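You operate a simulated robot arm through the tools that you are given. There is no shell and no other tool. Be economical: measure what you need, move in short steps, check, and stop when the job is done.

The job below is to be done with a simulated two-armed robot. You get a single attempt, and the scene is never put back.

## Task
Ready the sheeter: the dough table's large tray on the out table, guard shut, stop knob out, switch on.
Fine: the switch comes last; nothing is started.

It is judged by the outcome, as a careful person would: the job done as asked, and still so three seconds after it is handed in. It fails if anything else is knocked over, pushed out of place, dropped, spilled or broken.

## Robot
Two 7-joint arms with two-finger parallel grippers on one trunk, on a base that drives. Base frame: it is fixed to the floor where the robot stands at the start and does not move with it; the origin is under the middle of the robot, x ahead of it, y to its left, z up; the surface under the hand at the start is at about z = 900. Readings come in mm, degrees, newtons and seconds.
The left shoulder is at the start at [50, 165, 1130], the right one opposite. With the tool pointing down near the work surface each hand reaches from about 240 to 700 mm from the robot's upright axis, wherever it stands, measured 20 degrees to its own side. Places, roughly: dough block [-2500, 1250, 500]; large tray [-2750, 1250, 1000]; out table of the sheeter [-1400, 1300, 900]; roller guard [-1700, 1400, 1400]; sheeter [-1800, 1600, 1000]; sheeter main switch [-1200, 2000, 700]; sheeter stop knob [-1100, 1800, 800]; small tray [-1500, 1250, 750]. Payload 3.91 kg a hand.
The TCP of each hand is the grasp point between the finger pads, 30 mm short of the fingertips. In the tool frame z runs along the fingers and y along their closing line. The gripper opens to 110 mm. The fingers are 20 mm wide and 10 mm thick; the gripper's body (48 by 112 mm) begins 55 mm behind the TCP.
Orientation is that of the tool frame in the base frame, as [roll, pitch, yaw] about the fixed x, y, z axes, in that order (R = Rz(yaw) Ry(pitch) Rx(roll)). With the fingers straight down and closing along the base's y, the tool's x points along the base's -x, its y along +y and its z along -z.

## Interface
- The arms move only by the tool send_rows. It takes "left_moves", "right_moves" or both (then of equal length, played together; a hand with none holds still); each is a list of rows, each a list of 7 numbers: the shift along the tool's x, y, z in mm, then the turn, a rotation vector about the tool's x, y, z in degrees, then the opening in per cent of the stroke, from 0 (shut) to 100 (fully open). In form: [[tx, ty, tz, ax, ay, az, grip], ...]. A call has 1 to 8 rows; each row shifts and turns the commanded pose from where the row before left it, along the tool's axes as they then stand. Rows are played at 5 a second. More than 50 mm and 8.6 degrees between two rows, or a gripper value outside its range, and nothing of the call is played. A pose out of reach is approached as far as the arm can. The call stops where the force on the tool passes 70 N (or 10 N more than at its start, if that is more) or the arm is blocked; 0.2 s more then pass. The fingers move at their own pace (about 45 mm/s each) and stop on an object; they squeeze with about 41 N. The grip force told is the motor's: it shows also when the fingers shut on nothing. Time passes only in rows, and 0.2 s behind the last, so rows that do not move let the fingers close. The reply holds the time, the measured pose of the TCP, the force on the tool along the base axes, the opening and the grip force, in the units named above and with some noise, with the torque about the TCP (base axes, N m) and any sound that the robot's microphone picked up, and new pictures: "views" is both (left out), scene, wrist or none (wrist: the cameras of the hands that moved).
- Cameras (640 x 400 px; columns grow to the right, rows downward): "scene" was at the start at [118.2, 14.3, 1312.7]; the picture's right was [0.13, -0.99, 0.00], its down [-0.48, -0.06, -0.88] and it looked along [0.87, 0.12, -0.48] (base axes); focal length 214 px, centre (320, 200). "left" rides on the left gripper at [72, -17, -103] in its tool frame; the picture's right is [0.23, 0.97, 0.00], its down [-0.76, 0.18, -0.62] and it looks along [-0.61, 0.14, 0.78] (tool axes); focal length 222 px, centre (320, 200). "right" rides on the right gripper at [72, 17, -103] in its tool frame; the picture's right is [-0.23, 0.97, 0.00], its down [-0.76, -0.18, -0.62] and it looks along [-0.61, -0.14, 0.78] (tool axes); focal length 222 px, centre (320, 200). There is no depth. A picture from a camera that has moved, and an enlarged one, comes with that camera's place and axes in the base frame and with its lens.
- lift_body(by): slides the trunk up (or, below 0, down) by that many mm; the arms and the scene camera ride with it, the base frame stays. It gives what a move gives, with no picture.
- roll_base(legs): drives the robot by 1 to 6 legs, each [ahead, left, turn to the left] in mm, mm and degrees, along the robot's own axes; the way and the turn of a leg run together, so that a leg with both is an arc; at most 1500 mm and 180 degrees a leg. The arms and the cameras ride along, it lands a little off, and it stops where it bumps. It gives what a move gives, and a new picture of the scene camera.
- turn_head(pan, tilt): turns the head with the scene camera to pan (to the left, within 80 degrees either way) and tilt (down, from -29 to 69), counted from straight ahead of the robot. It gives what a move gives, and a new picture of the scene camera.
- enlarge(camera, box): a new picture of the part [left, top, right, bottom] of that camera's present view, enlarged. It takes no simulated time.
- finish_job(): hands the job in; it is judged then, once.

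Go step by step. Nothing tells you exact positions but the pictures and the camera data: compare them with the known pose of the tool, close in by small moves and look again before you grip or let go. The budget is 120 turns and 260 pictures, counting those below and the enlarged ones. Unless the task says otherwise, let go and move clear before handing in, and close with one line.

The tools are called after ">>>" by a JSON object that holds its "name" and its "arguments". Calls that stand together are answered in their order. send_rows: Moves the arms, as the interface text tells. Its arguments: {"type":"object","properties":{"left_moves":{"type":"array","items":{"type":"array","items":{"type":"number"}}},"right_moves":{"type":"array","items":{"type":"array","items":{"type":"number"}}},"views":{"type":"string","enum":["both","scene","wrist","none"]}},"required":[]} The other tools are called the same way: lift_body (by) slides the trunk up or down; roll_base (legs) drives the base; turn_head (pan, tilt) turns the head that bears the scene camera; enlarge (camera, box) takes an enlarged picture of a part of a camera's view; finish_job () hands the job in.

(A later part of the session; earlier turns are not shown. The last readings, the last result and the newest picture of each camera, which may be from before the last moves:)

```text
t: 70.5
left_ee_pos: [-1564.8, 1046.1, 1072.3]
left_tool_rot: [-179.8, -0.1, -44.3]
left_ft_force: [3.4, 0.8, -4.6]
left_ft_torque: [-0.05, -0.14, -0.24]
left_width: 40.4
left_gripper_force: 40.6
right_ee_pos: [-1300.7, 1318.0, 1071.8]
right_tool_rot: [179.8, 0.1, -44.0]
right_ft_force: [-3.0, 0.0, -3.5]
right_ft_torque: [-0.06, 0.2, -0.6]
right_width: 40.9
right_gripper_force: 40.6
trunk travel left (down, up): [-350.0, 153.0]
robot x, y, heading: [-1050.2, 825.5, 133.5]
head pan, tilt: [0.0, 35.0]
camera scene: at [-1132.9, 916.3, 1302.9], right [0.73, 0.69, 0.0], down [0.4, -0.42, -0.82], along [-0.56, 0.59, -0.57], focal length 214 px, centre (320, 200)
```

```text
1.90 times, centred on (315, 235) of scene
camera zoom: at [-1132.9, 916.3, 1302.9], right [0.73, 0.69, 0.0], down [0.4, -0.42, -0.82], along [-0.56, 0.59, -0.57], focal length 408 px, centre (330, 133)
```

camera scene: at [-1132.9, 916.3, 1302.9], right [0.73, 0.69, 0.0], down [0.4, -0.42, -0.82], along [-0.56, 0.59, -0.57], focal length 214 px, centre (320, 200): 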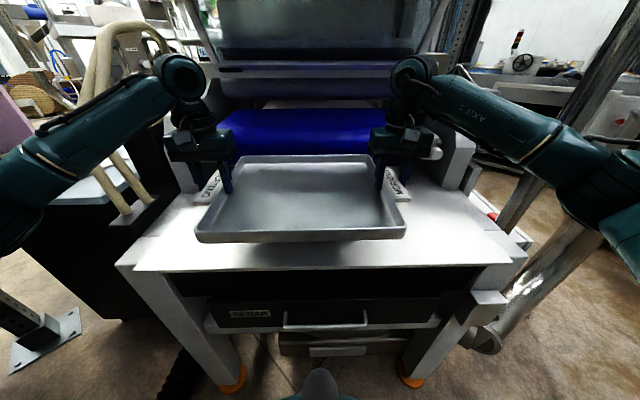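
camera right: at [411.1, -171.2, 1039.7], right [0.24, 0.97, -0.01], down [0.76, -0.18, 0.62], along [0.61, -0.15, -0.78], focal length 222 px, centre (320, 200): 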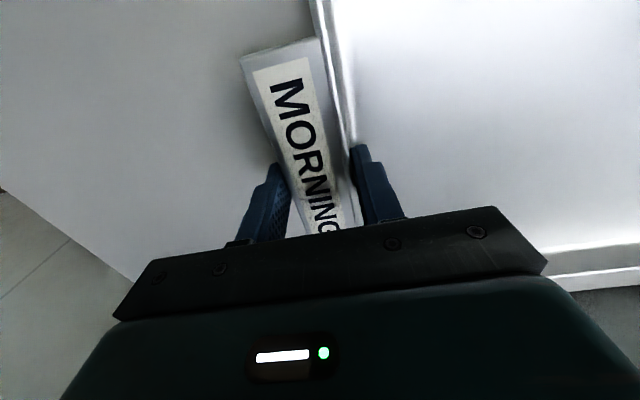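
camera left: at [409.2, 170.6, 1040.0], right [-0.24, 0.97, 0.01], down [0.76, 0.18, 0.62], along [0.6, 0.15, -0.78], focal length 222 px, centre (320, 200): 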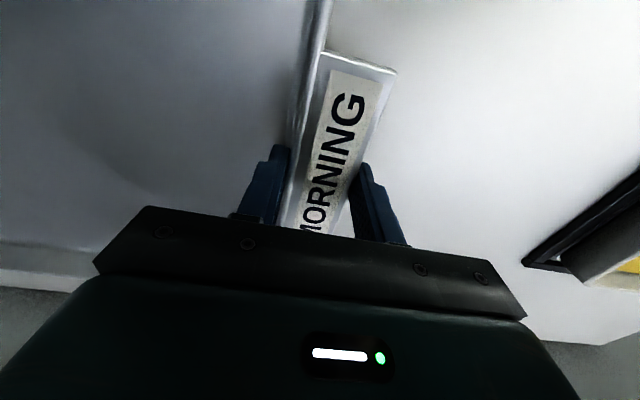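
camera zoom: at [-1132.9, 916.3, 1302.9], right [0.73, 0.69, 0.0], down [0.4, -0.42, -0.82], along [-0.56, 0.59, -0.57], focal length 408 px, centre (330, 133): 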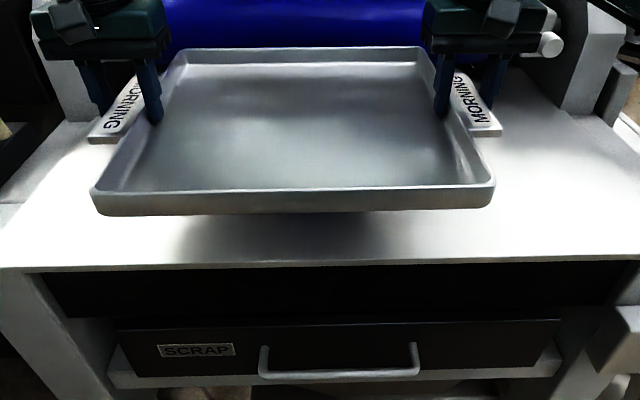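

The tray is over the front of the out table but its near edge would overhang. I extend 60 mm further in and start lowering.

>>> {"name": "send_rows", "arguments": {"left_moves": [[-30, 0, 0, 0, 0, 0, 0], [-30, 0, 0, 0, 0, 0, 0], [0, 0, 25, 0, 0, 0, 0], [0, 0, 25, 0, 0, 0, 0], [0, 0, 20, 0, 0, 0, 0], [0, 0, 0, 0, 0, 0, 0]], "right_moves": [[-30, 0, 0, 0, 0, 0, 0], [-30, 0, 0, 0, 0, 0, 0], [0, 0, 25, 0, 0, 0, 0], [0, 0, 25, 0, 0, 0, 0], [0, 0, 20, 0, 0, 0, 0], [0, 0, 0, 0, 0, 0, 0]]}}

```text
t: 71.9
left_ee_pos: [-1605.7, 1086.6, 1004.0]
left_tool_rot: [-179.8, -0.2, -44.3]
left_ft_force: [4.7, 1.7, -3.8]
left_ft_torque: [-0.39, -0.34, -0.44]
left_width: 40.7
left_gripper_force: 40.9
right_ee_pos: [-1343.1, 1361.2, 1002.5]
right_tool_rot: [179.6, 0.2, -43.9]
right_ft_force: [-5.3, -0.7, -3.8]
right_ft_torque: [0.21, 0.52, -0.61]
right_width: 40.8
right_gripper_force: 40.7
trunk travel left (down, up): [-350.0, 153.0]
robot x, y, heading: [-1048.2, 829.4, 133.4]
head pan, tilt: [0.0, 35.0]
camera scene: at [-1132.4, 915.9, 1303.0], right [0.73, 0.69, 0.0], down [0.4, -0.42, -0.82], along [-0.56, 0.59, -0.57], focal length 214 px, centre (320, 200)
camera right: at [-1302.7, 1297.0, 1105.4], right [-0.84, -0.54, 0.01], down [-0.42, 0.66, 0.63], along [-0.34, 0.52, -0.78], focal length 222 px, centre (320, 200)
camera left: at [-1543.5, 1048.0, 1106.6], right [-0.52, -0.86, 0.0], down [-0.67, 0.4, 0.62], along [-0.53, 0.32, -0.78], focal length 222 px, centre (320, 200)
```

scene: 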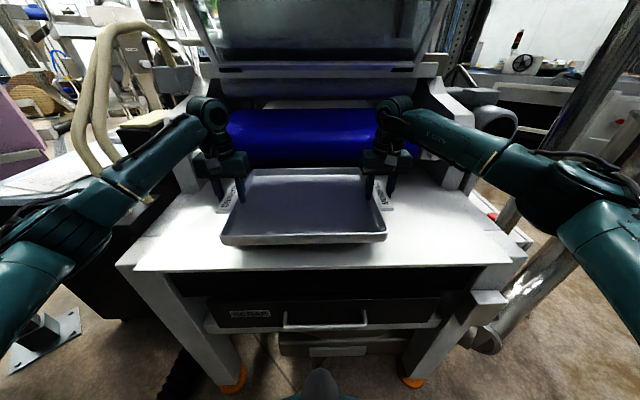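
right: 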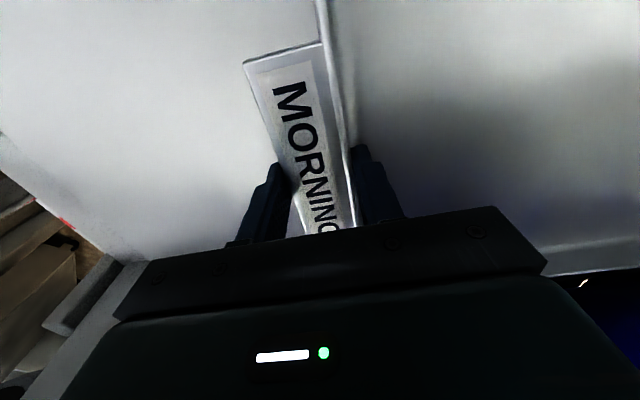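
left: 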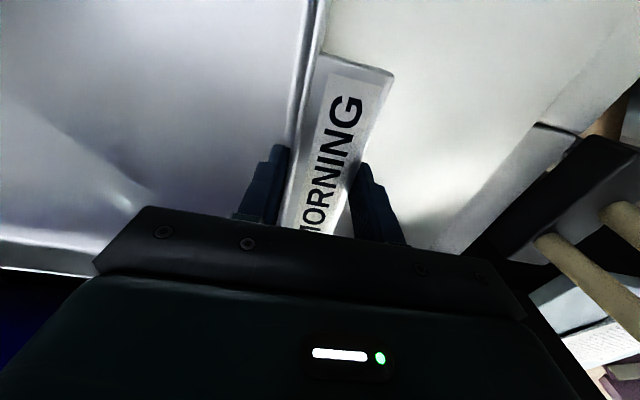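

The position looks good, clear of the roller. Lowering in small steps to touch down.

>>> {"name": "send_rows", "arguments": {"left_moves": [[0, 0, 12, 0, 0, 0, 0], [0, 0, 10, 0, 0, 0, 0], [0, 0, 6, 0, 0, 0, 0], [0, 0, 0, 0, 0, 0, 0]], "right_moves": [[0, 0, 12, 0, 0, 0, 0], [0, 0, 10, 0, 0, 0, 0], [0, 0, 6, 0, 0, 0, 0], [0, 0, 0, 0, 0, 0, 0]], "views": "scene"}}

>>> {"name": "enlarge", "arguments": {"camera": "scene", "box": [200, 130, 420, 270]}}

```text
t: 72.9
left_ee_pos: [-1607.8, 1087.8, 975.6]
left_tool_rot: [-179.9, -0.1, -44.3]
left_ft_force: [0.7, -1.4, -5.9]
left_ft_torque: [-0.2, 0.38, -0.44]
left_width: 40.4
left_gripper_force: 41.4
right_ee_pos: [-1344.5, 1360.1, 975.7]
right_tool_rot: [179.8, 0.2, -44.1]
right_ft_force: [-1.7, 0.8, -0.2]
right_ft_torque: [-0.69, 0.5, -0.15]
right_width: 40.7
right_gripper_force: 40.8
trunk travel left (down, up): [-350.0, 153.0]
robot x, y, heading: [-1047.9, 826.9, 133.4]
head pan, tilt: [0.0, 35.0]
camera scene: at [-1132.5, 915.9, 1303.0], right [0.73, 0.69, 0.0], down [0.4, -0.42, -0.82], along [-0.56, 0.59, -0.57], focal length 214 px, centre (320, 200)
```

scene: 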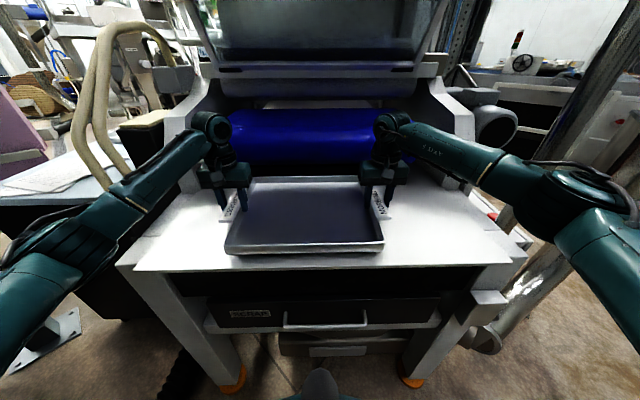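

```text
2.86 times, centred on (310, 200) of scene
camera zoom: at [-1132.5, 915.9, 1303.0], right [0.73, 0.69, 0.0], down [0.4, -0.42, -0.82], along [-0.56, 0.59, -0.57], focal length 613 px, centre (349, 200)
```

zoom: 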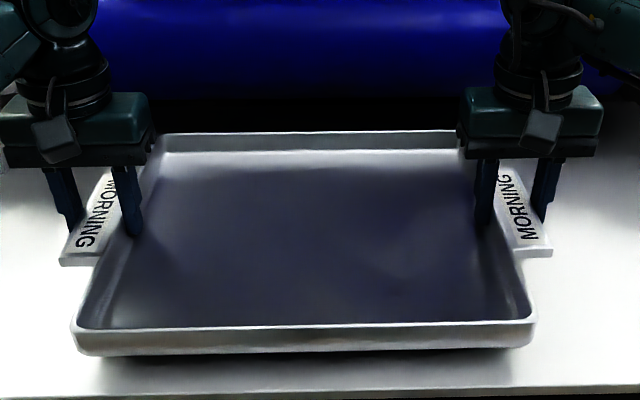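

>>> {"name": "send_rows", "arguments": {"left_moves": [[-20, 0, 0, 0, 0, 0, 0], [0, 0, 6, 0, 0, 0, 0], [0, 0, 4, 0, 0, 0, 0], [0, 0, 3, 0, 0, 0, 0], [0, 0, 0, 0, 0, 0, 0]], "right_moves": [[-20, 0, 0, 0, 0, 0, 0], [0, 0, 6, 0, 0, 0, 0], [0, 0, 4, 0, 0, 0, 0], [0, 0, 3, 0, 0, 0, 0], [0, 0, 0, 0, 0, 0, 0]], "views": "none"}}

>>> {"name": "enlarge", "arguments": {"camera": "scene", "box": [200, 130, 420, 270]}}

```text
t: 74.1
left_ee_pos: [-1621.7, 1099.6, 962.5]
left_tool_rot: [-179.8, -0.1, -44.2]
left_ft_force: [2.0, 1.6, -2.0]
left_ft_torque: [-0.02, -0.59, 0.33]
left_width: 40.9
left_gripper_force: 41.0
right_ee_pos: [-1359.4, 1373.4, 960.8]
right_tool_rot: [179.8, 0.1, -43.9]
right_ft_force: [-2.2, -2.1, -5.1]
right_ft_torque: [0.31, 0.43, -0.33]
right_width: 40.7
right_gripper_force: 40.8
trunk travel left (down, up): [-350.0, 153.0]
robot x, y, heading: [-1048.9, 827.6, 133.6]
head pan, tilt: [0.0, 35.0]
```

```text
2.86 times, centred on (310, 200) of scene
camera zoom: at [-1132.5, 915.9, 1303.0], right [0.73, 0.69, 0.0], down [0.4, -0.42, -0.82], along [-0.56, 0.59, -0.57], focal length 613 px, centre (349, 200)
```

zoom: 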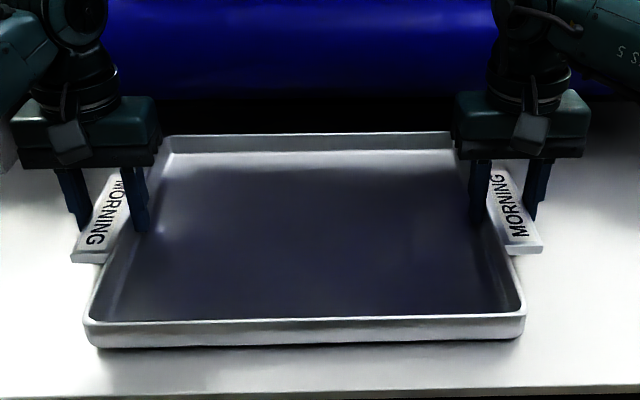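

>>> {"name": "send_rows", "arguments": {"left_moves": [[0, 0, 3, 0, 0, 0, 0], [0, 0, 3, 0, 0, 0, 0], [0, 0, 3, 0, 0, 0, 0], [0, 0, 0, 0, 0, 0, 0]], "right_moves": [[0, 0, 3, 0, 0, 0, 0], [0, 0, 3, 0, 0, 0, 0], [0, 0, 3, 0, 0, 0, 0], [0, 0, 0, 0, 0, 0, 0]], "views": "none"}}

```text
t: 75.1
left_ee_pos: [-1620.5, 1100.9, 958.3]
left_tool_rot: [-179.7, 0.4, -44.3]
left_ft_force: [-6.6, 4.8, 18.4]
left_ft_torque: [-0.79, -0.62, -0.25]
left_width: 41.0
left_gripper_force: 40.9
right_ee_pos: [-1359.7, 1375.0, 957.0]
right_tool_rot: [179.7, 0.7, -44.1]
right_ft_force: [-5.6, 7.5, 21.6]
right_ft_torque: [-0.7, -0.65, -0.38]
right_width: 40.6
right_gripper_force: 40.8
trunk travel left (down, up): [-350.0, 153.0]
robot x, y, heading: [-1048.1, 828.7, 133.1]
head pan, tilt: [0.0, 35.0]
```

Touchdown (table about 921). I relieve the press, open both hands partway, and check before lifting off.

>>> {"name": "send_rows", "arguments": {"left_moves": [[0, 0, -4, 0, 0, 0, 0], [0, 0, 0, 0, 0, 0, 60], [0, 0, 0, 0, 0, 0, 75], [0, 0, 0, 0, 0, 0, 75], [0, 0, -15, 0, 0, 0, 75], [0, 0, -30, 0, 0, 0, 75]], "right_moves": [[0, 0, -4, 0, 0, 0, 0], [0, 0, 0, 0, 0, 0, 60], [0, 0, 0, 0, 0, 0, 75], [0, 0, 0, 0, 0, 0, 75], [0, 0, -15, 0, 0, 0, 75], [0, 0, -30, 0, 0, 0, 75]], "views": "scene"}}

```text
t: 76.5
left_ee_pos: [-1618.3, 1100.7, 1002.8]
left_tool_rot: [-179.9, 0.0, -44.2]
left_ft_force: [0.0, 0.5, -0.4]
left_ft_torque: [0.0, -0.02, 0.03]
left_width: 82.7
left_gripper_force: 0.0
right_ee_pos: [-1357.6, 1372.7, 1003.7]
right_tool_rot: [179.8, 0.2, -43.8]
right_ft_force: [0.8, 0.4, -0.1]
right_ft_torque: [0.0, 0.01, -0.01]
right_width: 82.6
right_gripper_force: 0.1
trunk travel left (down, up): [-350.0, 153.0]
robot x, y, heading: [-1050.1, 825.5, 133.2]
head pan, tilt: [0.0, 35.0]
camera scene: at [-1131.7, 915.0, 1303.1], right [0.73, 0.69, 0.0], down [0.39, -0.42, -0.82], along [-0.56, 0.59, -0.57], focal length 214 px, centre (320, 200)
```

scene: 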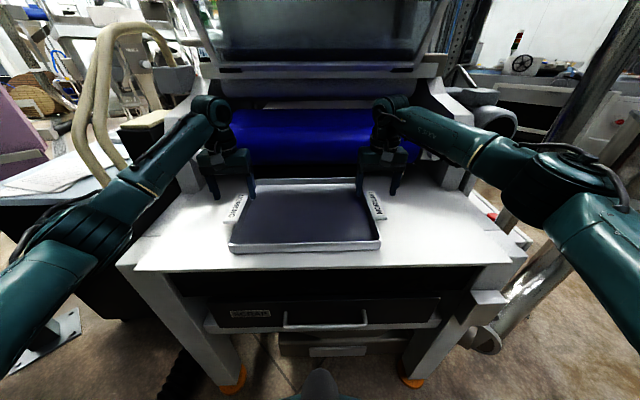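

Tray is set and clear of the fingers. I withdraw the hands and study the guard.

>>> {"name": "send_rows", "arguments": {"left_moves": [[40, 0, -20, 0, 0, 0, 75], [40, 0, -25, 0, 0, 0, 75], [40, 0, -25, 0, 0, 0, 75], [40, 0, -25, 0, 0, 0, 75], [40, 0, -25, 0, 0, 0, 75]], "right_moves": [[40, 0, -20, 0, 0, 0, 75], [40, 0, -25, 0, 0, 0, 75], [40, 0, -25, 0, 0, 0, 75], [40, 0, -25, 0, 0, 0, 75], [40, 0, -25, 0, 0, 0, 75]], "views": "none"}}

>>> {"name": "turn_head", "arguments": {"pan": 0, "tilt": 5}}

>>> {"name": "lift_body", "arguments": {"by": 153}}

>>> {"name": "turn_head", "arguments": {"pan": 0, "tilt": 15}}

```text
t: 77.7
left_ee_pos: [-1474.2, 959.2, 1123.2]
left_tool_rot: [-179.8, 0.0, -44.3]
left_ft_force: [0.7, -0.7, -1.0]
left_ft_torque: [0.01, 0.0, 0.02]
left_width: 82.4
left_gripper_force: 0.1
right_ee_pos: [-1210.8, 1234.5, 1122.3]
right_tool_rot: [179.8, 0.3, -44.0]
right_ft_force: [0.7, 0.0, -0.2]
right_ft_torque: [0.02, 0.01, 0.01]
right_width: 82.4
right_gripper_force: 0.1
trunk travel left (down, up): [-350.0, 153.0]
robot x, y, heading: [-1048.2, 830.1, 133.7]
head pan, tilt: [0.0, 35.0]
```

```text
t: 78.6
left_ee_pos: [-1476.7, 961.6, 1122.4]
left_tool_rot: [-179.9, 0.0, -44.4]
left_ft_force: [0.4, -0.2, 0.1]
left_ft_torque: [-0.02, -0.03, 0.01]
left_width: 82.4
left_gripper_force: 0.0
right_ee_pos: [-1212.7, 1234.8, 1121.9]
right_tool_rot: [179.8, 0.2, -44.0]
right_ft_force: [-0.3, 0.5, -0.2]
right_ft_torque: [0.0, -0.02, -0.01]
right_width: 82.5
right_gripper_force: 0.1
trunk travel left (down, up): [-350.0, 153.0]
robot x, y, heading: [-1052.4, 828.9, 133.6]
head pan, tilt: [0.0, 5.0]
camera scene: at [-1134.6, 918.3, 1351.2], right [0.73, 0.69, 0.0], down [0.06, -0.06, -1.0], along [-0.69, 0.72, -0.09], focal length 214 px, centre (320, 200)
```

scene: 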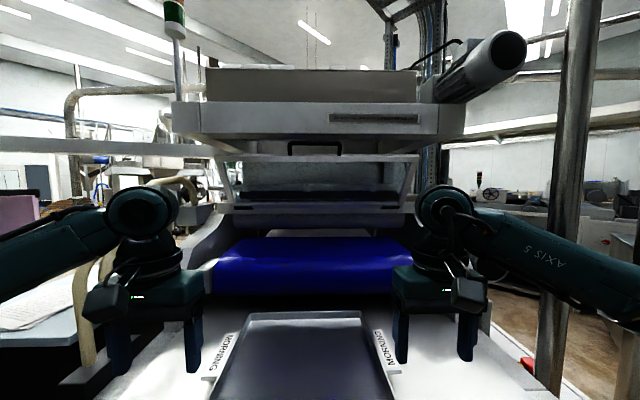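

```text
t: 80.4
left_ee_pos: [-1477.0, 960.6, 1275.0]
left_tool_rot: [-179.9, 0.0, -44.3]
left_ft_force: [0.2, 0.3, -0.6]
left_ft_torque: [0.01, 0.0, -0.04]
left_width: 82.6
left_gripper_force: 0.0
right_ee_pos: [-1213.3, 1235.7, 1275.2]
right_tool_rot: [179.8, 0.2, -44.0]
right_ft_force: [0.6, 0.5, 0.5]
right_ft_torque: [-0.01, 0.03, -0.06]
right_width: 82.5
right_gripper_force: 0.1
trunk travel left (down, up): [-503.0, 0.0]
robot x, y, heading: [-1051.5, 828.6, 133.4]
head pan, tilt: [0.0, 5.0]
```

```text
t: 81.1
left_ee_pos: [-1476.7, 960.3, 1274.3]
left_tool_rot: [-179.8, 0.0, -44.3]
left_ft_force: [-0.5, -0.8, -0.5]
left_ft_torque: [-0.01, -0.01, 0.0]
left_width: 82.6
left_gripper_force: 0.1
right_ee_pos: [-1212.6, 1234.9, 1276.0]
right_tool_rot: [179.8, 0.2, -43.9]
right_ft_force: [0.3, -0.7, -0.1]
right_ft_torque: [0.01, 0.0, -0.01]
right_width: 82.3
right_gripper_force: 0.0
trunk travel left (down, up): [-503.0, 0.0]
robot x, y, heading: [-1048.4, 828.2, 133.2]
head pan, tilt: [0.0, 15.0]
camera scene: at [-1135.6, 919.3, 1488.1], right [0.73, 0.69, 0.0], down [0.18, -0.19, -0.97], along [-0.67, 0.7, -0.26], focal length 214 px, centre (320, 200)
```

scene: 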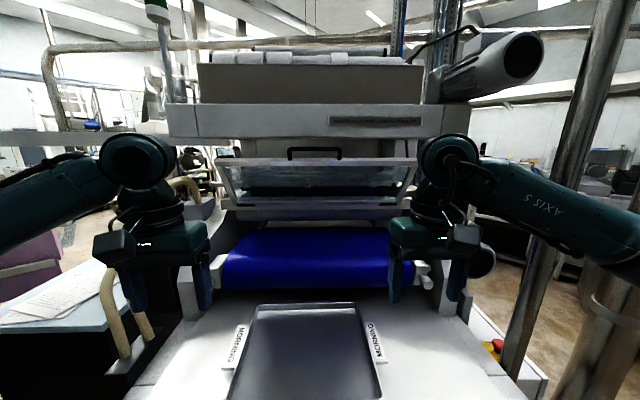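

>>> {"name": "enlarge", "arguments": {"camera": "scene", "box": [190, 130, 450, 300]}}

```text
2.35 times, centred on (320, 215) of scene
camera zoom: at [-1135.6, 919.3, 1488.1], right [0.73, 0.69, 0.0], down [0.18, -0.19, -0.97], along [-0.67, 0.7, -0.26], focal length 505 px, centre (320, 165)
```

zoom: 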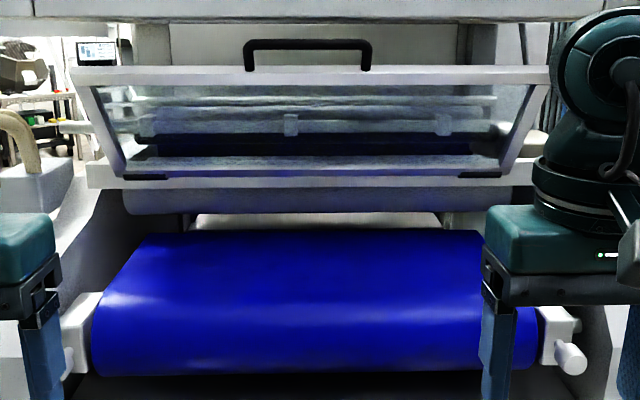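

The guard leans forward from hinges at about z 1255, handle bar near z 1465; it should swing forward-down over the nip. I move 100 mm closer, then orient the left hand with its closing line in the vertical plane.

>>> {"name": "send_rows", "arguments": {"right_moves": [[40, 0, 0, 0, 0, 0, 50], [40, 0, 0, 0, 0, 0, 50]], "views": "none"}}

>>> {"name": "roll_base", "arguments": {"legs": [[100, 0, 0]]}}

>>> {"name": "send_rows", "arguments": {"left_moves": [[0, 0, 0, 0, 0, 8.3, 45], [0, 0, 0, 0, 0, 8.3, 45], [0, 0, 0, 0, 0, 8.3, 45], [0, 0, 0, 0, 0, 8.3, 45], [0, 0, 0, 0, 0, 8.3, 45], [0, 0, 0, 0, 0, 8.3, 45], [0, 0, 0, 0, 0, 8.3, 45], [0, 0, 0, 0, 0, 8.3, 45]], "views": "none"}}

>>> {"name": "send_rows", "arguments": {"left_moves": [[0, 0, 0, 0, 0, 8.3, 45], [0, 0, 0, 0, 0, 8.3, 45], [0, 0, 0, 0, 0, 5.0, 45], [0, 0, 0, -8.4, 0, 0, 45], [0, 0, 0, -8.4, 0, 0, 45], [0, 0, 0, -8.4, 0, 0, 45], [0, 0, 0, -8.4, 0, 0, 45], [0, 0, 0, -8.4, 0, 0, 45]]}}

```text
t: 81.7
left_ee_pos: [-1475.3, 961.4, 1275.7]
left_tool_rot: [-179.9, -0.1, -44.2]
left_ft_force: [0.8, -0.1, -0.2]
left_ft_torque: [0.0, 0.01, -0.03]
left_width: 82.5
left_gripper_force: 0.0
right_ee_pos: [-1155.9, 1179.9, 1275.4]
right_tool_rot: [179.7, 0.2, -43.9]
right_ft_force: [0.4, -0.5, -0.3]
right_ft_torque: [0.01, -0.01, -0.01]
right_width: 55.1
right_gripper_force: 0.0
trunk travel left (down, up): [-503.0, 0.0]
robot x, y, heading: [-1047.3, 828.2, 133.4]
head pan, tilt: [0.0, 15.0]
```

```text
t: 82.9
left_ee_pos: [-1545.2, 1031.2, 1275.1]
left_tool_rot: [-179.9, -0.1, -44.3]
left_ft_force: [0.0, -0.1, 0.3]
left_ft_torque: [-0.01, -0.02, 0.03]
left_width: 82.4
left_gripper_force: 0.1
right_ee_pos: [-1224.7, 1250.0, 1276.7]
right_tool_rot: [179.9, 0.2, -44.0]
right_ft_force: [-0.1, -0.1, -0.5]
right_ft_torque: [-0.06, 0.0, -0.04]
right_width: 54.9
right_gripper_force: 0.1
trunk travel left (down, up): [-503.0, 0.0]
robot x, y, heading: [-1114.6, 899.5, 133.5]
head pan, tilt: [0.0, 15.0]
camera scene: at [-1203.9, 991.0, 1488.0], right [0.72, 0.69, 0.0], down [0.18, -0.19, -0.97], along [-0.67, 0.7, -0.26], focal length 214 px, centre (320, 200)
```

scene: 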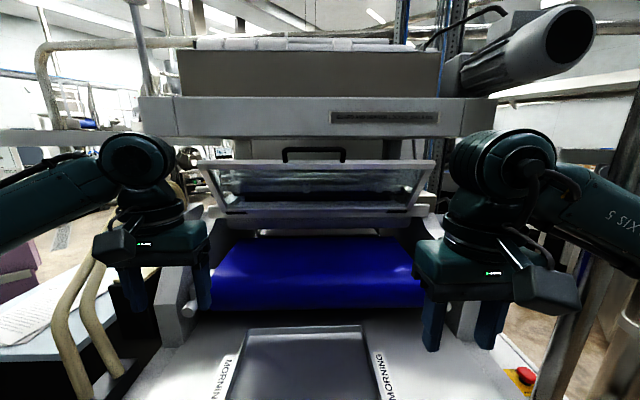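

```text
t: 84.7
left_ee_pos: [-1543.4, 1031.2, 1274.3]
left_tool_rot: [-179.9, 0.1, -110.7]
left_ft_force: [0.0, 0.3, -0.6]
left_ft_torque: [-0.01, 0.02, 0.0]
left_width: 49.6
left_gripper_force: 0.0
right_ee_pos: [-1223.7, 1251.5, 1275.1]
right_tool_rot: [179.8, 0.2, -43.9]
right_ft_force: [-0.2, -0.7, -0.2]
right_ft_torque: [-0.03, 0.0, 0.0]
right_width: 55.0
right_gripper_force: 0.2
trunk travel left (down, up): [-503.0, 0.0]
robot x, y, heading: [-1115.6, 900.1, 133.6]
head pan, tilt: [0.0, 15.0]
```

```text
t: 86.5
left_ee_pos: [-1545.1, 1032.2, 1275.6]
left_tool_rot: [137.9, 0.2, -132.2]
left_ft_force: [0.0, 0.5, 0.0]
left_ft_torque: [0.04, 0.01, -0.01]
left_width: 49.5
left_gripper_force: 0.1
right_ee_pos: [-1222.4, 1251.1, 1275.7]
right_tool_rot: [179.9, 0.2, -44.0]
right_ft_force: [0.3, 1.0, -1.4]
right_ft_torque: [0.01, 0.02, -0.02]
right_width: 54.9
right_gripper_force: 0.0
trunk travel left (down, up): [-503.0, 0.0]
robot x, y, heading: [-1117.4, 896.2, 133.4]
head pan, tilt: [0.0, 15.0]
camera scene: at [-1203.4, 990.2, 1488.1], right [0.72, 0.69, 0.0], down [0.18, -0.19, -0.97], along [-0.67, 0.7, -0.26], focal length 214 px, centre (320, 200)
camera left: at [-1532.3, 921.7, 1340.5], right [-0.69, 0.32, 0.65], down [0.72, 0.37, 0.58], along [-0.06, 0.87, -0.48], focal length 222 px, centre (320, 200)
```

scene: 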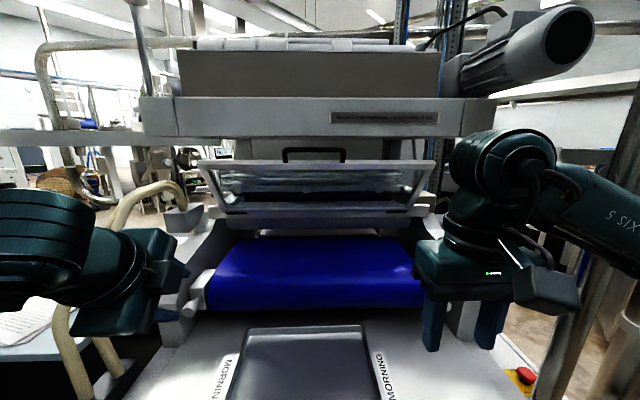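
left: 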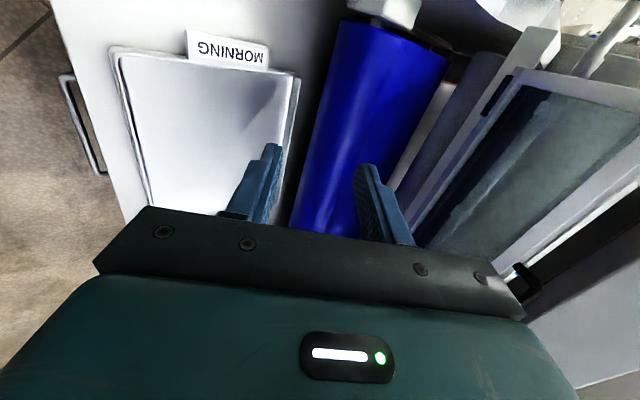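

The wrist picture confirms the panel leaning forward. Now I bring the left hand up in front of and above the handle bar, about 70 mm short of it.

>>> {"name": "send_rows", "arguments": {"left_moves": [[-19.8, 39.5, 0, 0, 0, 0, 45], [-19.8, 39.5, 0, 0, 0, 0, 45], [-19.8, 39.5, 0, 0, 0, 0, 45], [-19.8, 39.5, 0, 0, 0, 0, 45], [-19.8, 39.5, 0, 0, 0, 0, 45], [-19.8, 39.5, 0, 0, 0, 0, 45], [-19.8, 39.5, 0, 0, 0, 0, 45], [-19.8, 39.5, 0, 0, 0, 0, 45]]}}

```text
t: 88.3
left_ee_pos: [-1610.2, 1306.9, 1488.8]
left_tool_rot: [137.9, -0.1, -132.5]
left_ft_force: [0.2, -0.6, -0.4]
left_ft_torque: [0.03, -0.01, 0.02]
left_width: 49.5
left_gripper_force: 0.2
right_ee_pos: [-1222.0, 1251.0, 1274.8]
right_tool_rot: [179.7, 0.4, -44.0]
right_ft_force: [0.8, -0.5, -0.6]
right_ft_torque: [-0.02, 0.03, -0.02]
right_width: 55.1
right_gripper_force: 0.1
trunk travel left (down, up): [-503.0, 0.0]
robot x, y, heading: [-1115.1, 901.6, 133.6]
head pan, tilt: [0.0, 15.0]
camera scene: at [-1201.3, 991.4, 1488.1], right [0.72, 0.69, 0.0], down [0.18, -0.19, -0.97], along [-0.67, 0.7, -0.26], focal length 214 px, centre (320, 200)
camera left: at [-1597.9, 1198.0, 1553.8], right [-0.69, 0.32, 0.65], down [0.73, 0.37, 0.58], along [-0.06, 0.87, -0.49], focal length 222 px, centre (320, 200)
```

scene: 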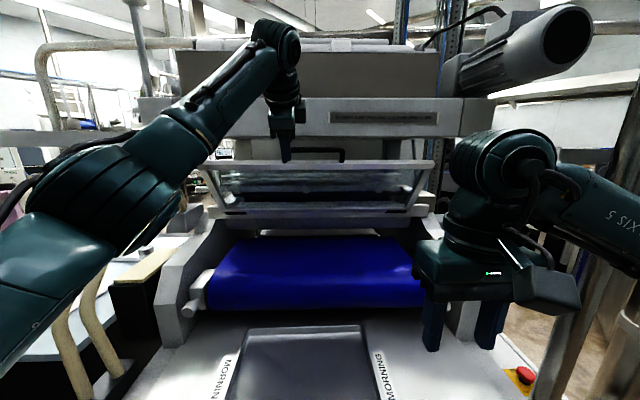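
left: 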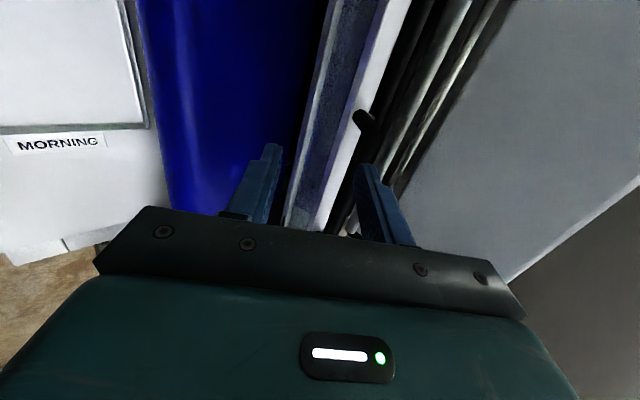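

The handle's left end shows just where expected (tool y +31, z +66). I align sideways and up first, then check before sliding onto the bar.

>>> {"name": "send_rows", "arguments": {"left_moves": [[-28, 15, 0, 0, 0, 0, 45], [-27, 16, 0, 0, 0, 0, 45], [0, 0, 25, 0, 0, 0, 45]]}}

>>> {"name": "enlarge", "arguments": {"camera": "scene", "box": [220, 60, 420, 220]}}

```text
t: 89.1
left_ee_pos: [-1610.6, 1339.0, 1471.5]
left_tool_rot: [138.0, 0.0, -132.4]
left_ft_force: [-0.9, -0.5, 0.3]
left_ft_torque: [-0.02, 0.01, 0.0]
left_width: 49.6
left_gripper_force: 0.0
left hand out of reach, approached as far as the arm can: row 1, 2
right_ee_pos: [-1223.9, 1251.8, 1275.8]
right_tool_rot: [179.7, 0.2, -43.9]
right_ft_force: [-0.5, -0.2, 0.1]
right_ft_torque: [-0.06, 0.01, 0.0]
right_width: 55.1
right_gripper_force: 0.1
trunk travel left (down, up): [-503.0, 0.0]
robot x, y, heading: [-1115.9, 898.7, 133.5]
head pan, tilt: [0.0, 15.0]
camera scene: at [-1203.5, 991.7, 1488.0], right [0.72, 0.69, 0.0], down [0.18, -0.19, -0.97], along [-0.67, 0.7, -0.26], focal length 214 px, centre (320, 200)
camera left: at [-1598.6, 1229.2, 1536.6], right [-0.69, 0.32, 0.65], down [0.72, 0.37, 0.58], along [-0.05, 0.87, -0.49], focal length 222 px, centre (320, 200)
```

scene: 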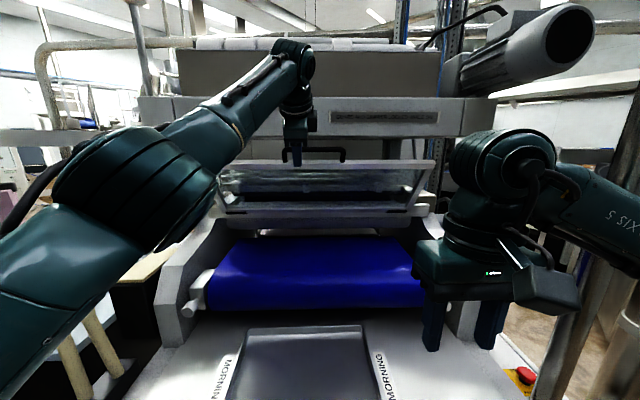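
left: 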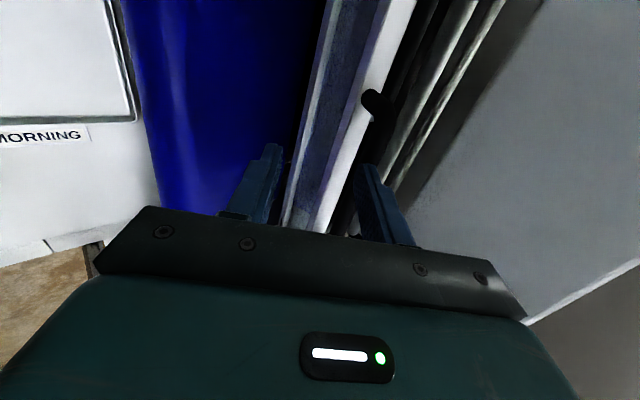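

```text
2.50 times, centred on (320, 140) of scene
camera zoom: at [-1203.5, 991.7, 1488.0], right [0.72, 0.69, 0.0], down [0.18, -0.19, -0.97], along [-0.67, 0.7, -0.26], focal length 536 px, centre (320, 350)
```

zoom: 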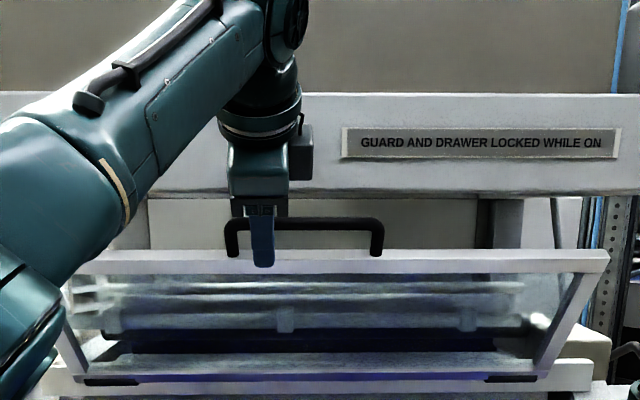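

Reach is marginal at this tilt, so I tilt the tool 21° closer to horizontal, which brings the wrist nearer.

>>> {"name": "send_rows", "arguments": {"left_moves": [[0, 0, 0, -7, 0, 0, 45], [0, 0, 0, -7, 0, 0, 45], [0, 0, 0, -7, 0, 0, 45], [0, 0, 0, 0, 0, 0, 45]], "views": "wrist"}}

>>> {"name": "enlarge", "arguments": {"camera": "scene", "box": [220, 60, 420, 220]}}

```text
t: 90.1
left_ee_pos: [-1609.9, 1339.0, 1475.4]
left_tool_rot: [116.9, 0.3, -132.3]
left_ft_force: [0.4, -0.2, 0.1]
left_ft_torque: [-0.03, -0.01, 0.02]
left_width: 49.3
left_gripper_force: 0.1
right_ee_pos: [-1224.0, 1251.2, 1275.2]
right_tool_rot: [179.8, 0.3, -44.0]
right_ft_force: [0.3, -0.2, 0.6]
right_ft_torque: [-0.01, 0.0, 0.0]
right_width: 54.7
right_gripper_force: 0.0
trunk travel left (down, up): [-503.0, 0.0]
robot x, y, heading: [-1119.2, 896.9, 133.5]
head pan, tilt: [0.0, 15.0]
camera left: at [-1585.2, 1217.0, 1505.6], right [-0.48, 0.13, 0.87], down [0.86, 0.24, 0.44], along [-0.15, 0.96, -0.23], focal length 222 px, centre (320, 200)
```

left: 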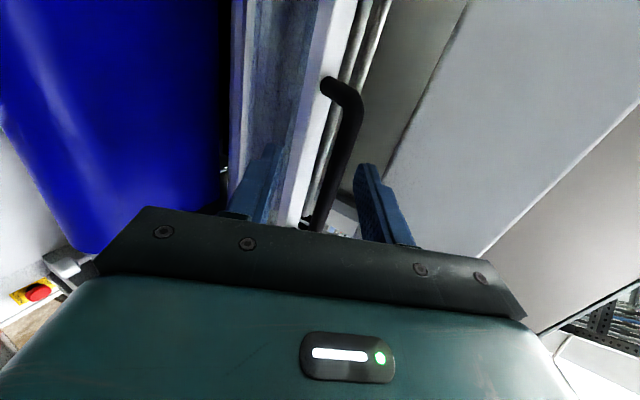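

```text
2.50 times, centred on (320, 140) of scene
camera zoom: at [-1203.0, 990.6, 1488.1], right [0.72, 0.69, 0.0], down [0.18, -0.19, -0.97], along [-0.67, 0.7, -0.26], focal length 536 px, centre (320, 350)
```

zoom: 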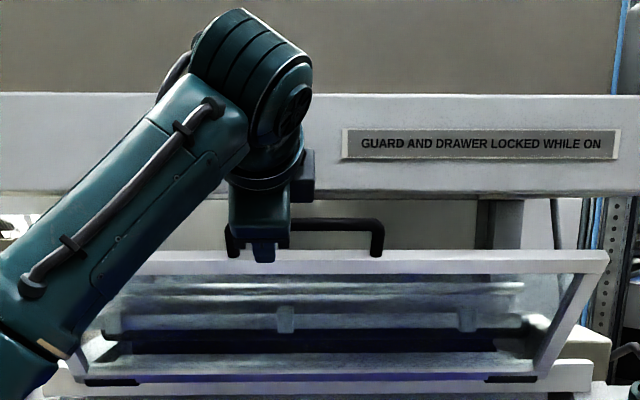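

The bar is between the fingers, about 10 mm toward the upper one and 50–60 mm ahead. I close in.

>>> {"name": "send_rows", "arguments": {"left_moves": [[-10, 8, 0, 0, 0, 0, 45], [0, 0, 18, 0, 0, 0, 45], [0, 0, 17, 0, 0, 0, 45]], "views": "wrist"}}

>>> {"name": "enlarge", "arguments": {"camera": "scene", "box": [220, 60, 420, 220]}}

```text
t: 90.9
left_ee_pos: [-1628.0, 1370.1, 1464.8]
left_tool_rot: [117.1, 0.1, -132.2]
left_ft_force: [-0.3, 0.0, 0.9]
left_ft_torque: [0.0, 0.0, 0.0]
left_width: 49.7
left_gripper_force: 0.1
right_ee_pos: [-1223.4, 1251.1, 1275.7]
right_tool_rot: [179.8, 0.2, -44.0]
right_ft_force: [0.2, 0.3, 0.4]
right_ft_torque: [-0.03, 0.01, -0.03]
right_width: 55.2
right_gripper_force: 0.1
trunk travel left (down, up): [-503.0, 0.0]
robot x, y, heading: [-1120.3, 901.1, 133.3]
head pan, tilt: [0.0, 15.0]
camera left: at [-1603.4, 1247.7, 1495.4], right [-0.48, 0.13, 0.87], down [0.86, 0.24, 0.44], along [-0.15, 0.96, -0.23], focal length 222 px, centre (320, 200)
```

left: 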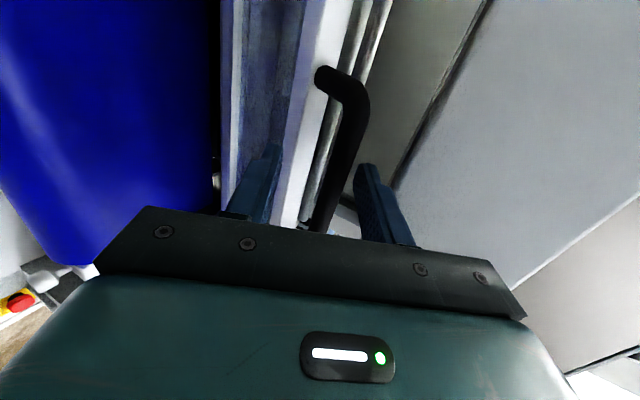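

```text
2.50 times, centred on (320, 140) of scene
camera zoom: at [-1203.2, 990.9, 1488.0], right [0.72, 0.69, 0.0], down [0.18, -0.19, -0.97], along [-0.67, 0.7, -0.26], focal length 536 px, centre (320, 350)
```

zoom: 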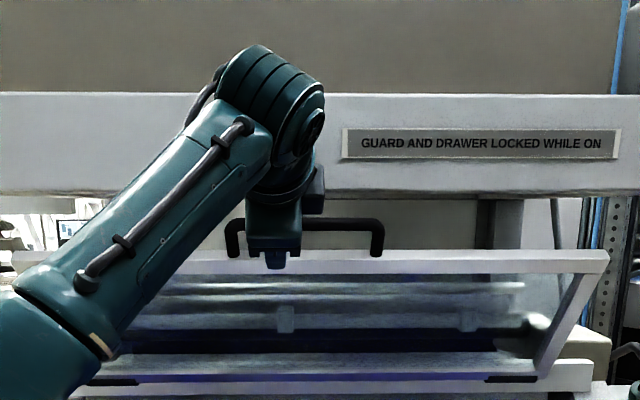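

>>> {"name": "send_rows", "arguments": {"left_moves": [[0, 8, 0, 0, 0, 0, 45], [0, 0, 15, 0, 0, 0, 45], [0, 0, 0, 0, 0, 0, 45]], "views": "wrist"}}

>>> {"name": "enlarge", "arguments": {"camera": "left", "box": [220, 40, 440, 240]}}

```text
t: 91.7
left_ee_pos: [-1642.1, 1378.9, 1465.9]
left_tool_rot: [116.9, 0.1, -132.4]
left_ft_force: [0.4, -0.9, 1.9]
left_ft_torque: [-0.01, -0.02, -0.03]
left_width: 49.4
left_gripper_force: 0.1
right_ee_pos: [-1222.8, 1251.3, 1276.4]
right_tool_rot: [179.8, 0.3, -43.9]
right_ft_force: [-0.5, -0.3, -0.5]
right_ft_torque: [-0.02, -0.02, 0.01]
right_width: 55.0
right_gripper_force: 0.1
trunk travel left (down, up): [-503.0, 0.0]
robot x, y, heading: [-1116.9, 899.4, 133.5]
head pan, tilt: [0.0, 15.0]
camera left: at [-1617.0, 1257.4, 1497.3], right [-0.48, 0.13, 0.87], down [0.86, 0.24, 0.44], along [-0.15, 0.96, -0.23], focal length 222 px, centre (320, 200)
```

left: 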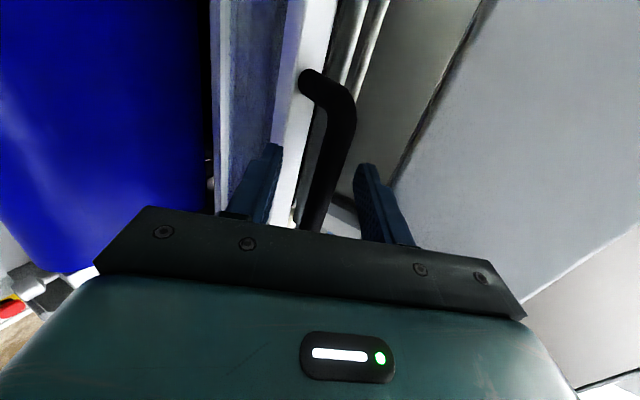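

```text
2.00 times, centred on (330, 140) of left
camera zoom: at [-1617.0, 1257.4, 1497.3], right [-0.48, 0.13, 0.87], down [0.86, 0.24, 0.44], along [-0.15, 0.96, -0.23], focal length 444 px, centre (300, 320)
```

zoom: 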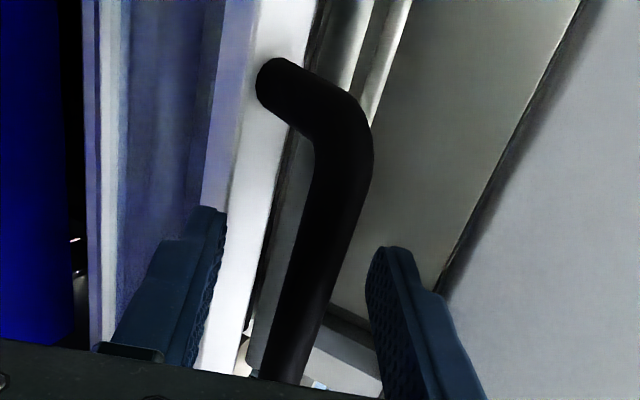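

>>> {"name": "send_rows", "arguments": {"left_moves": [[0, 3, 0, 0, 0, 0, 33], [0, 0, 10, 0, 0, 0, 33], [0, 0, 0, 0, 0, 0, 18], [0, 0, 0, 0, 0, 0, 18], [0, 0, 0, 0, 0, 0, 18]], "views": "none"}}

>>> {"name": "enlarge", "arguments": {"camera": "left", "box": [220, 40, 440, 240]}}

```text
t: 92.9
left_ee_pos: [-1644.1, 1383.1, 1467.0]
left_tool_rot: [116.8, 0.1, -132.3]
left_ft_force: [18.0, -19.6, -2.7]
left_ft_torque: [-0.73, -0.59, -0.18]
left_width: 27.5
left_gripper_force: 7.4
right_ee_pos: [-1221.6, 1247.9, 1276.8]
right_tool_rot: [179.8, 0.5, -44.0]
right_ft_force: [-0.6, 0.4, -0.5]
right_ft_torque: [0.02, -0.01, 0.03]
right_width: 54.8
right_gripper_force: 0.1
trunk travel left (down, up): [-503.0, 0.0]
robot x, y, heading: [-1118.2, 897.2, 133.3]
head pan, tilt: [0.0, 15.0]
```

```text
2.00 times, centred on (330, 140) of left
camera zoom: at [-1619.8, 1260.8, 1497.1], right [-0.48, 0.13, 0.87], down [0.86, 0.24, 0.44], along [-0.15, 0.96, -0.23], focal length 444 px, centre (300, 320)
```

zoom: 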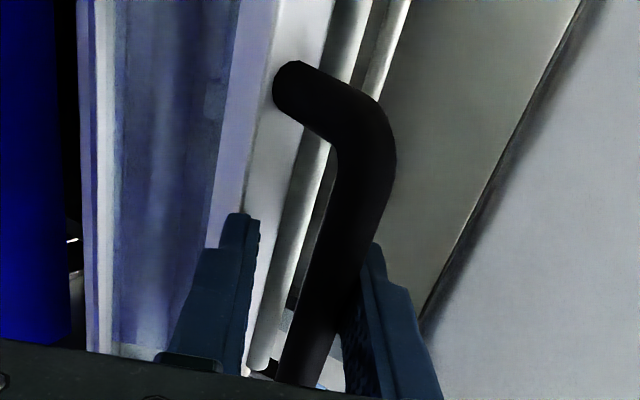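

A fingertip meets the panel edge (26 N back). I back off 8 mm and close on the bar itself.

>>> {"name": "send_rows", "arguments": {"left_moves": [[0, 0, -9, 0, 0, 0, 30], [0, -3, 0, 0, 0, 0, 14], [0, 0, 0, 0, 0, 0, 12], [0, 0, 0, 0, 0, 0, 12]], "views": "none"}}

>>> {"name": "enlarge", "arguments": {"camera": "left", "box": [220, 40, 440, 240]}}

```text
t: 93.9
left_ee_pos: [-1642.2, 1380.6, 1465.9]
left_tool_rot: [116.9, 0.3, -132.3]
left_ft_force: [-0.1, 0.4, 6.1]
left_ft_torque: [-0.03, 0.04, 0.03]
left_width: 15.7
left_gripper_force: 2.8
right_ee_pos: [-1224.6, 1251.1, 1274.8]
right_tool_rot: [179.8, 0.3, -44.0]
right_ft_force: [-0.4, -0.8, 0.1]
right_ft_torque: [0.02, 0.03, 0.02]
right_width: 54.9
right_gripper_force: 0.1
trunk travel left (down, up): [-503.0, 0.0]
robot x, y, heading: [-1115.4, 899.4, 133.5]
head pan, tilt: [0.0, 15.0]
```

```text
2.00 times, centred on (330, 140) of left
camera zoom: at [-1617.1, 1258.8, 1496.3], right [-0.48, 0.13, 0.87], down [0.86, 0.24, 0.44], along [-0.15, 0.96, -0.23], focal length 444 px, centre (300, 320)
```

zoom: 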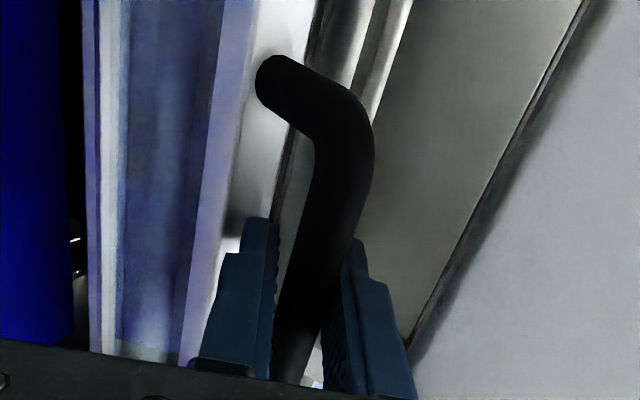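

The bar is caged (about 16 mm thick). With a loose grip I pull it forward and down along the hinge arc, checking after three steps.

>>> {"name": "send_rows", "arguments": {"left_moves": [[0, 0, 0, 0, 0, 0, 17], [0, -29.3, -16.5, -3.5, 0, 0, 17], [0, -30.5, -14.2, -3.5, 0, 0, 17], [0, 0, 0, 0, 0, 0, 17]]}}

```text
t: 94.9
left_ee_pos: [-1603.3, 1345.3, 1423.1]
left_tool_rot: [110.1, 0.1, -132.1]
left_ft_force: [-0.4, 0.0, 1.0]
left_ft_torque: [0.03, 0.01, 0.01]
left_width: 19.0
left_gripper_force: 0.0
right_ee_pos: [-1223.8, 1250.8, 1275.6]
right_tool_rot: [179.8, 0.2, -44.0]
right_ft_force: [-0.5, 0.0, 0.5]
right_ft_torque: [0.01, -0.03, 0.0]
right_width: 54.8
right_gripper_force: 0.1
trunk travel left (down, up): [-503.0, 0.0]
robot x, y, heading: [-1118.9, 897.7, 133.6]
head pan, tilt: [0.0, 15.0]
camera scene: at [-1203.3, 990.5, 1488.0], right [0.72, 0.69, 0.0], down [0.18, -0.19, -0.97], along [-0.67, 0.7, -0.26], focal length 214 px, centre (320, 200)
camera left: at [-1575.7, 1220.8, 1442.0], right [-0.4, 0.06, 0.91], down [0.9, 0.21, 0.38], along [-0.17, 0.98, -0.13], focal length 222 px, centre (320, 200)
```

scene: 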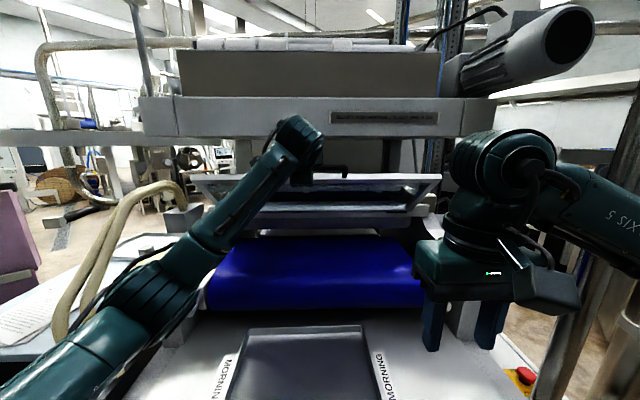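
left: 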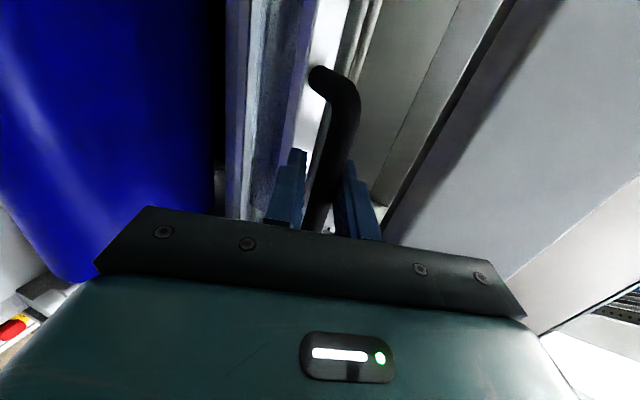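

The guard follows freely. I continue the arc.

>>> {"name": "send_rows", "arguments": {"left_moves": [[0, -31.4, -11.8, -3.5, 0, 0, 17], [0, -32.4, -9.3, -3.5, 0, 0, 17], [0, -32.9, -6.7, -3.5, 0, 0, 17], [0, 0, 0, 0, 0, 0, 17]]}}

```text
t: 95.9
left_ee_pos: [-1564.0, 1310.9, 1336.8]
left_tool_rot: [99.5, 0.2, -132.4]
left_ft_force: [1.9, -1.3, -3.4]
left_ft_torque: [-0.07, 0.03, 0.01]
left_width: 21.1
left_gripper_force: 2.0
right_ee_pos: [-1225.4, 1250.4, 1275.6]
right_tool_rot: [179.9, 0.1, -43.9]
right_ft_force: [-0.2, 0.6, -0.7]
right_ft_torque: [-0.01, 0.04, -0.02]
right_width: 54.9
right_gripper_force: 0.1
trunk travel left (down, up): [-503.0, 0.0]
robot x, y, heading: [-1114.4, 896.8, 133.6]
head pan, tilt: [0.0, 15.0]
camera scene: at [-1203.6, 990.6, 1488.0], right [0.72, 0.69, 0.0], down [0.18, -0.19, -0.97], along [-0.67, 0.7, -0.26], focal length 214 px, centre (320, 200)
camera left: at [-1534.3, 1185.9, 1336.7], right [-0.27, -0.06, 0.96], down [0.94, 0.17, 0.28], along [-0.18, 0.98, 0.01], focal length 222 px, centre (320, 200)
```

scene: 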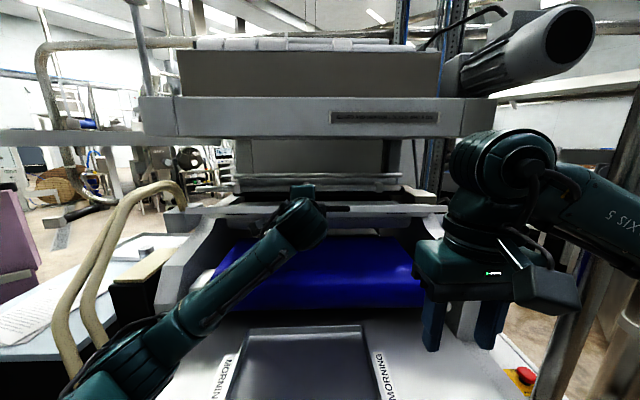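
left: 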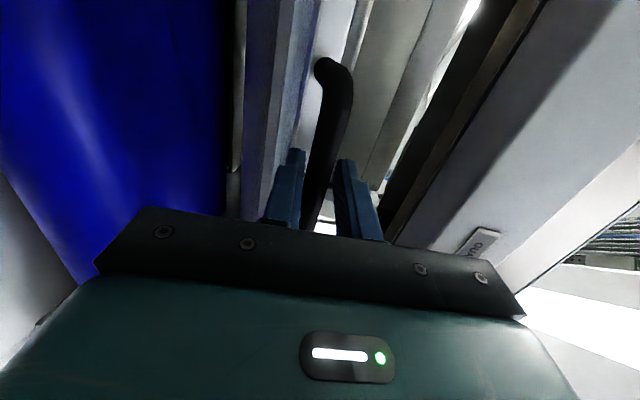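

>>> {"name": "send_rows", "arguments": {"left_moves": [[0, -33.3, -4.2, -3.5, 0, 0, 18], [0, -33.6, -1.5, -3.5, 0, 0, 18], [0, -33.6, 1.3, -3.5, 0, 0, 18], [0, 0, 0, 0, 0, 0, 18]]}}

```text
t: 96.9
left_ee_pos: [-1552.6, 1302.4, 1239.7]
left_tool_rot: [89.1, 0.2, -132.3]
left_ft_force: [1.2, -0.8, -4.6]
left_ft_torque: [-0.05, -0.04, 0.01]
left_width: 21.8
left_gripper_force: 2.4
right_ee_pos: [-1224.6, 1250.8, 1276.7]
right_tool_rot: [179.8, 0.1, -44.0]
right_ft_force: [0.3, -0.2, 0.5]
right_ft_torque: [-0.02, -0.02, 0.0]
right_width: 55.1
right_gripper_force: 0.0
trunk travel left (down, up): [-503.0, 0.0]
robot x, y, heading: [-1117.8, 897.8, 133.6]
head pan, tilt: [0.0, 15.0]
camera scene: at [-1203.5, 990.7, 1488.0], right [0.72, 0.69, 0.0], down [0.18, -0.19, -0.97], along [-0.67, 0.7, -0.26], focal length 214 px, centre (320, 200)
camera left: at [-1524.0, 1177.8, 1220.4], right [-0.14, -0.18, 0.97], down [0.98, 0.14, 0.17], along [-0.17, 0.97, 0.16], focal length 222 px, centre (320, 200)
```

scene: 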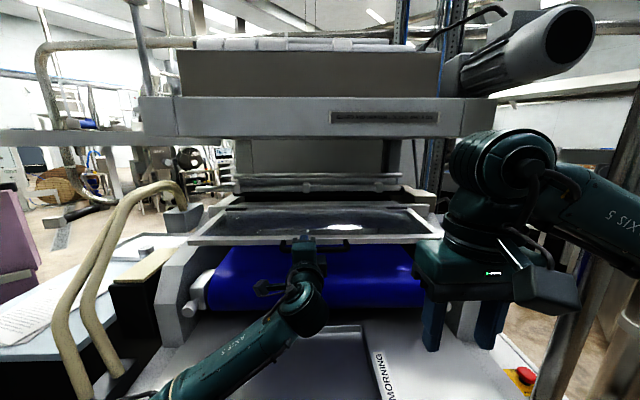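
left: 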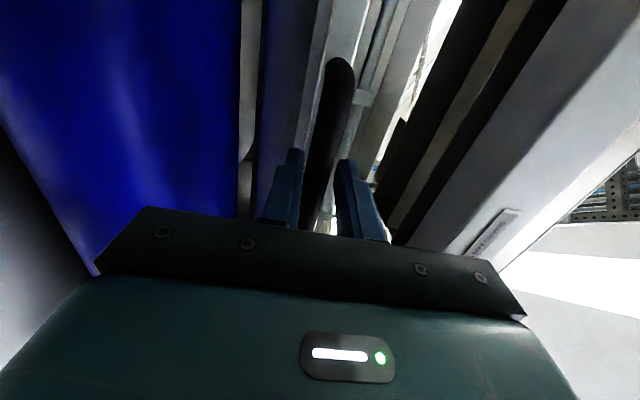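

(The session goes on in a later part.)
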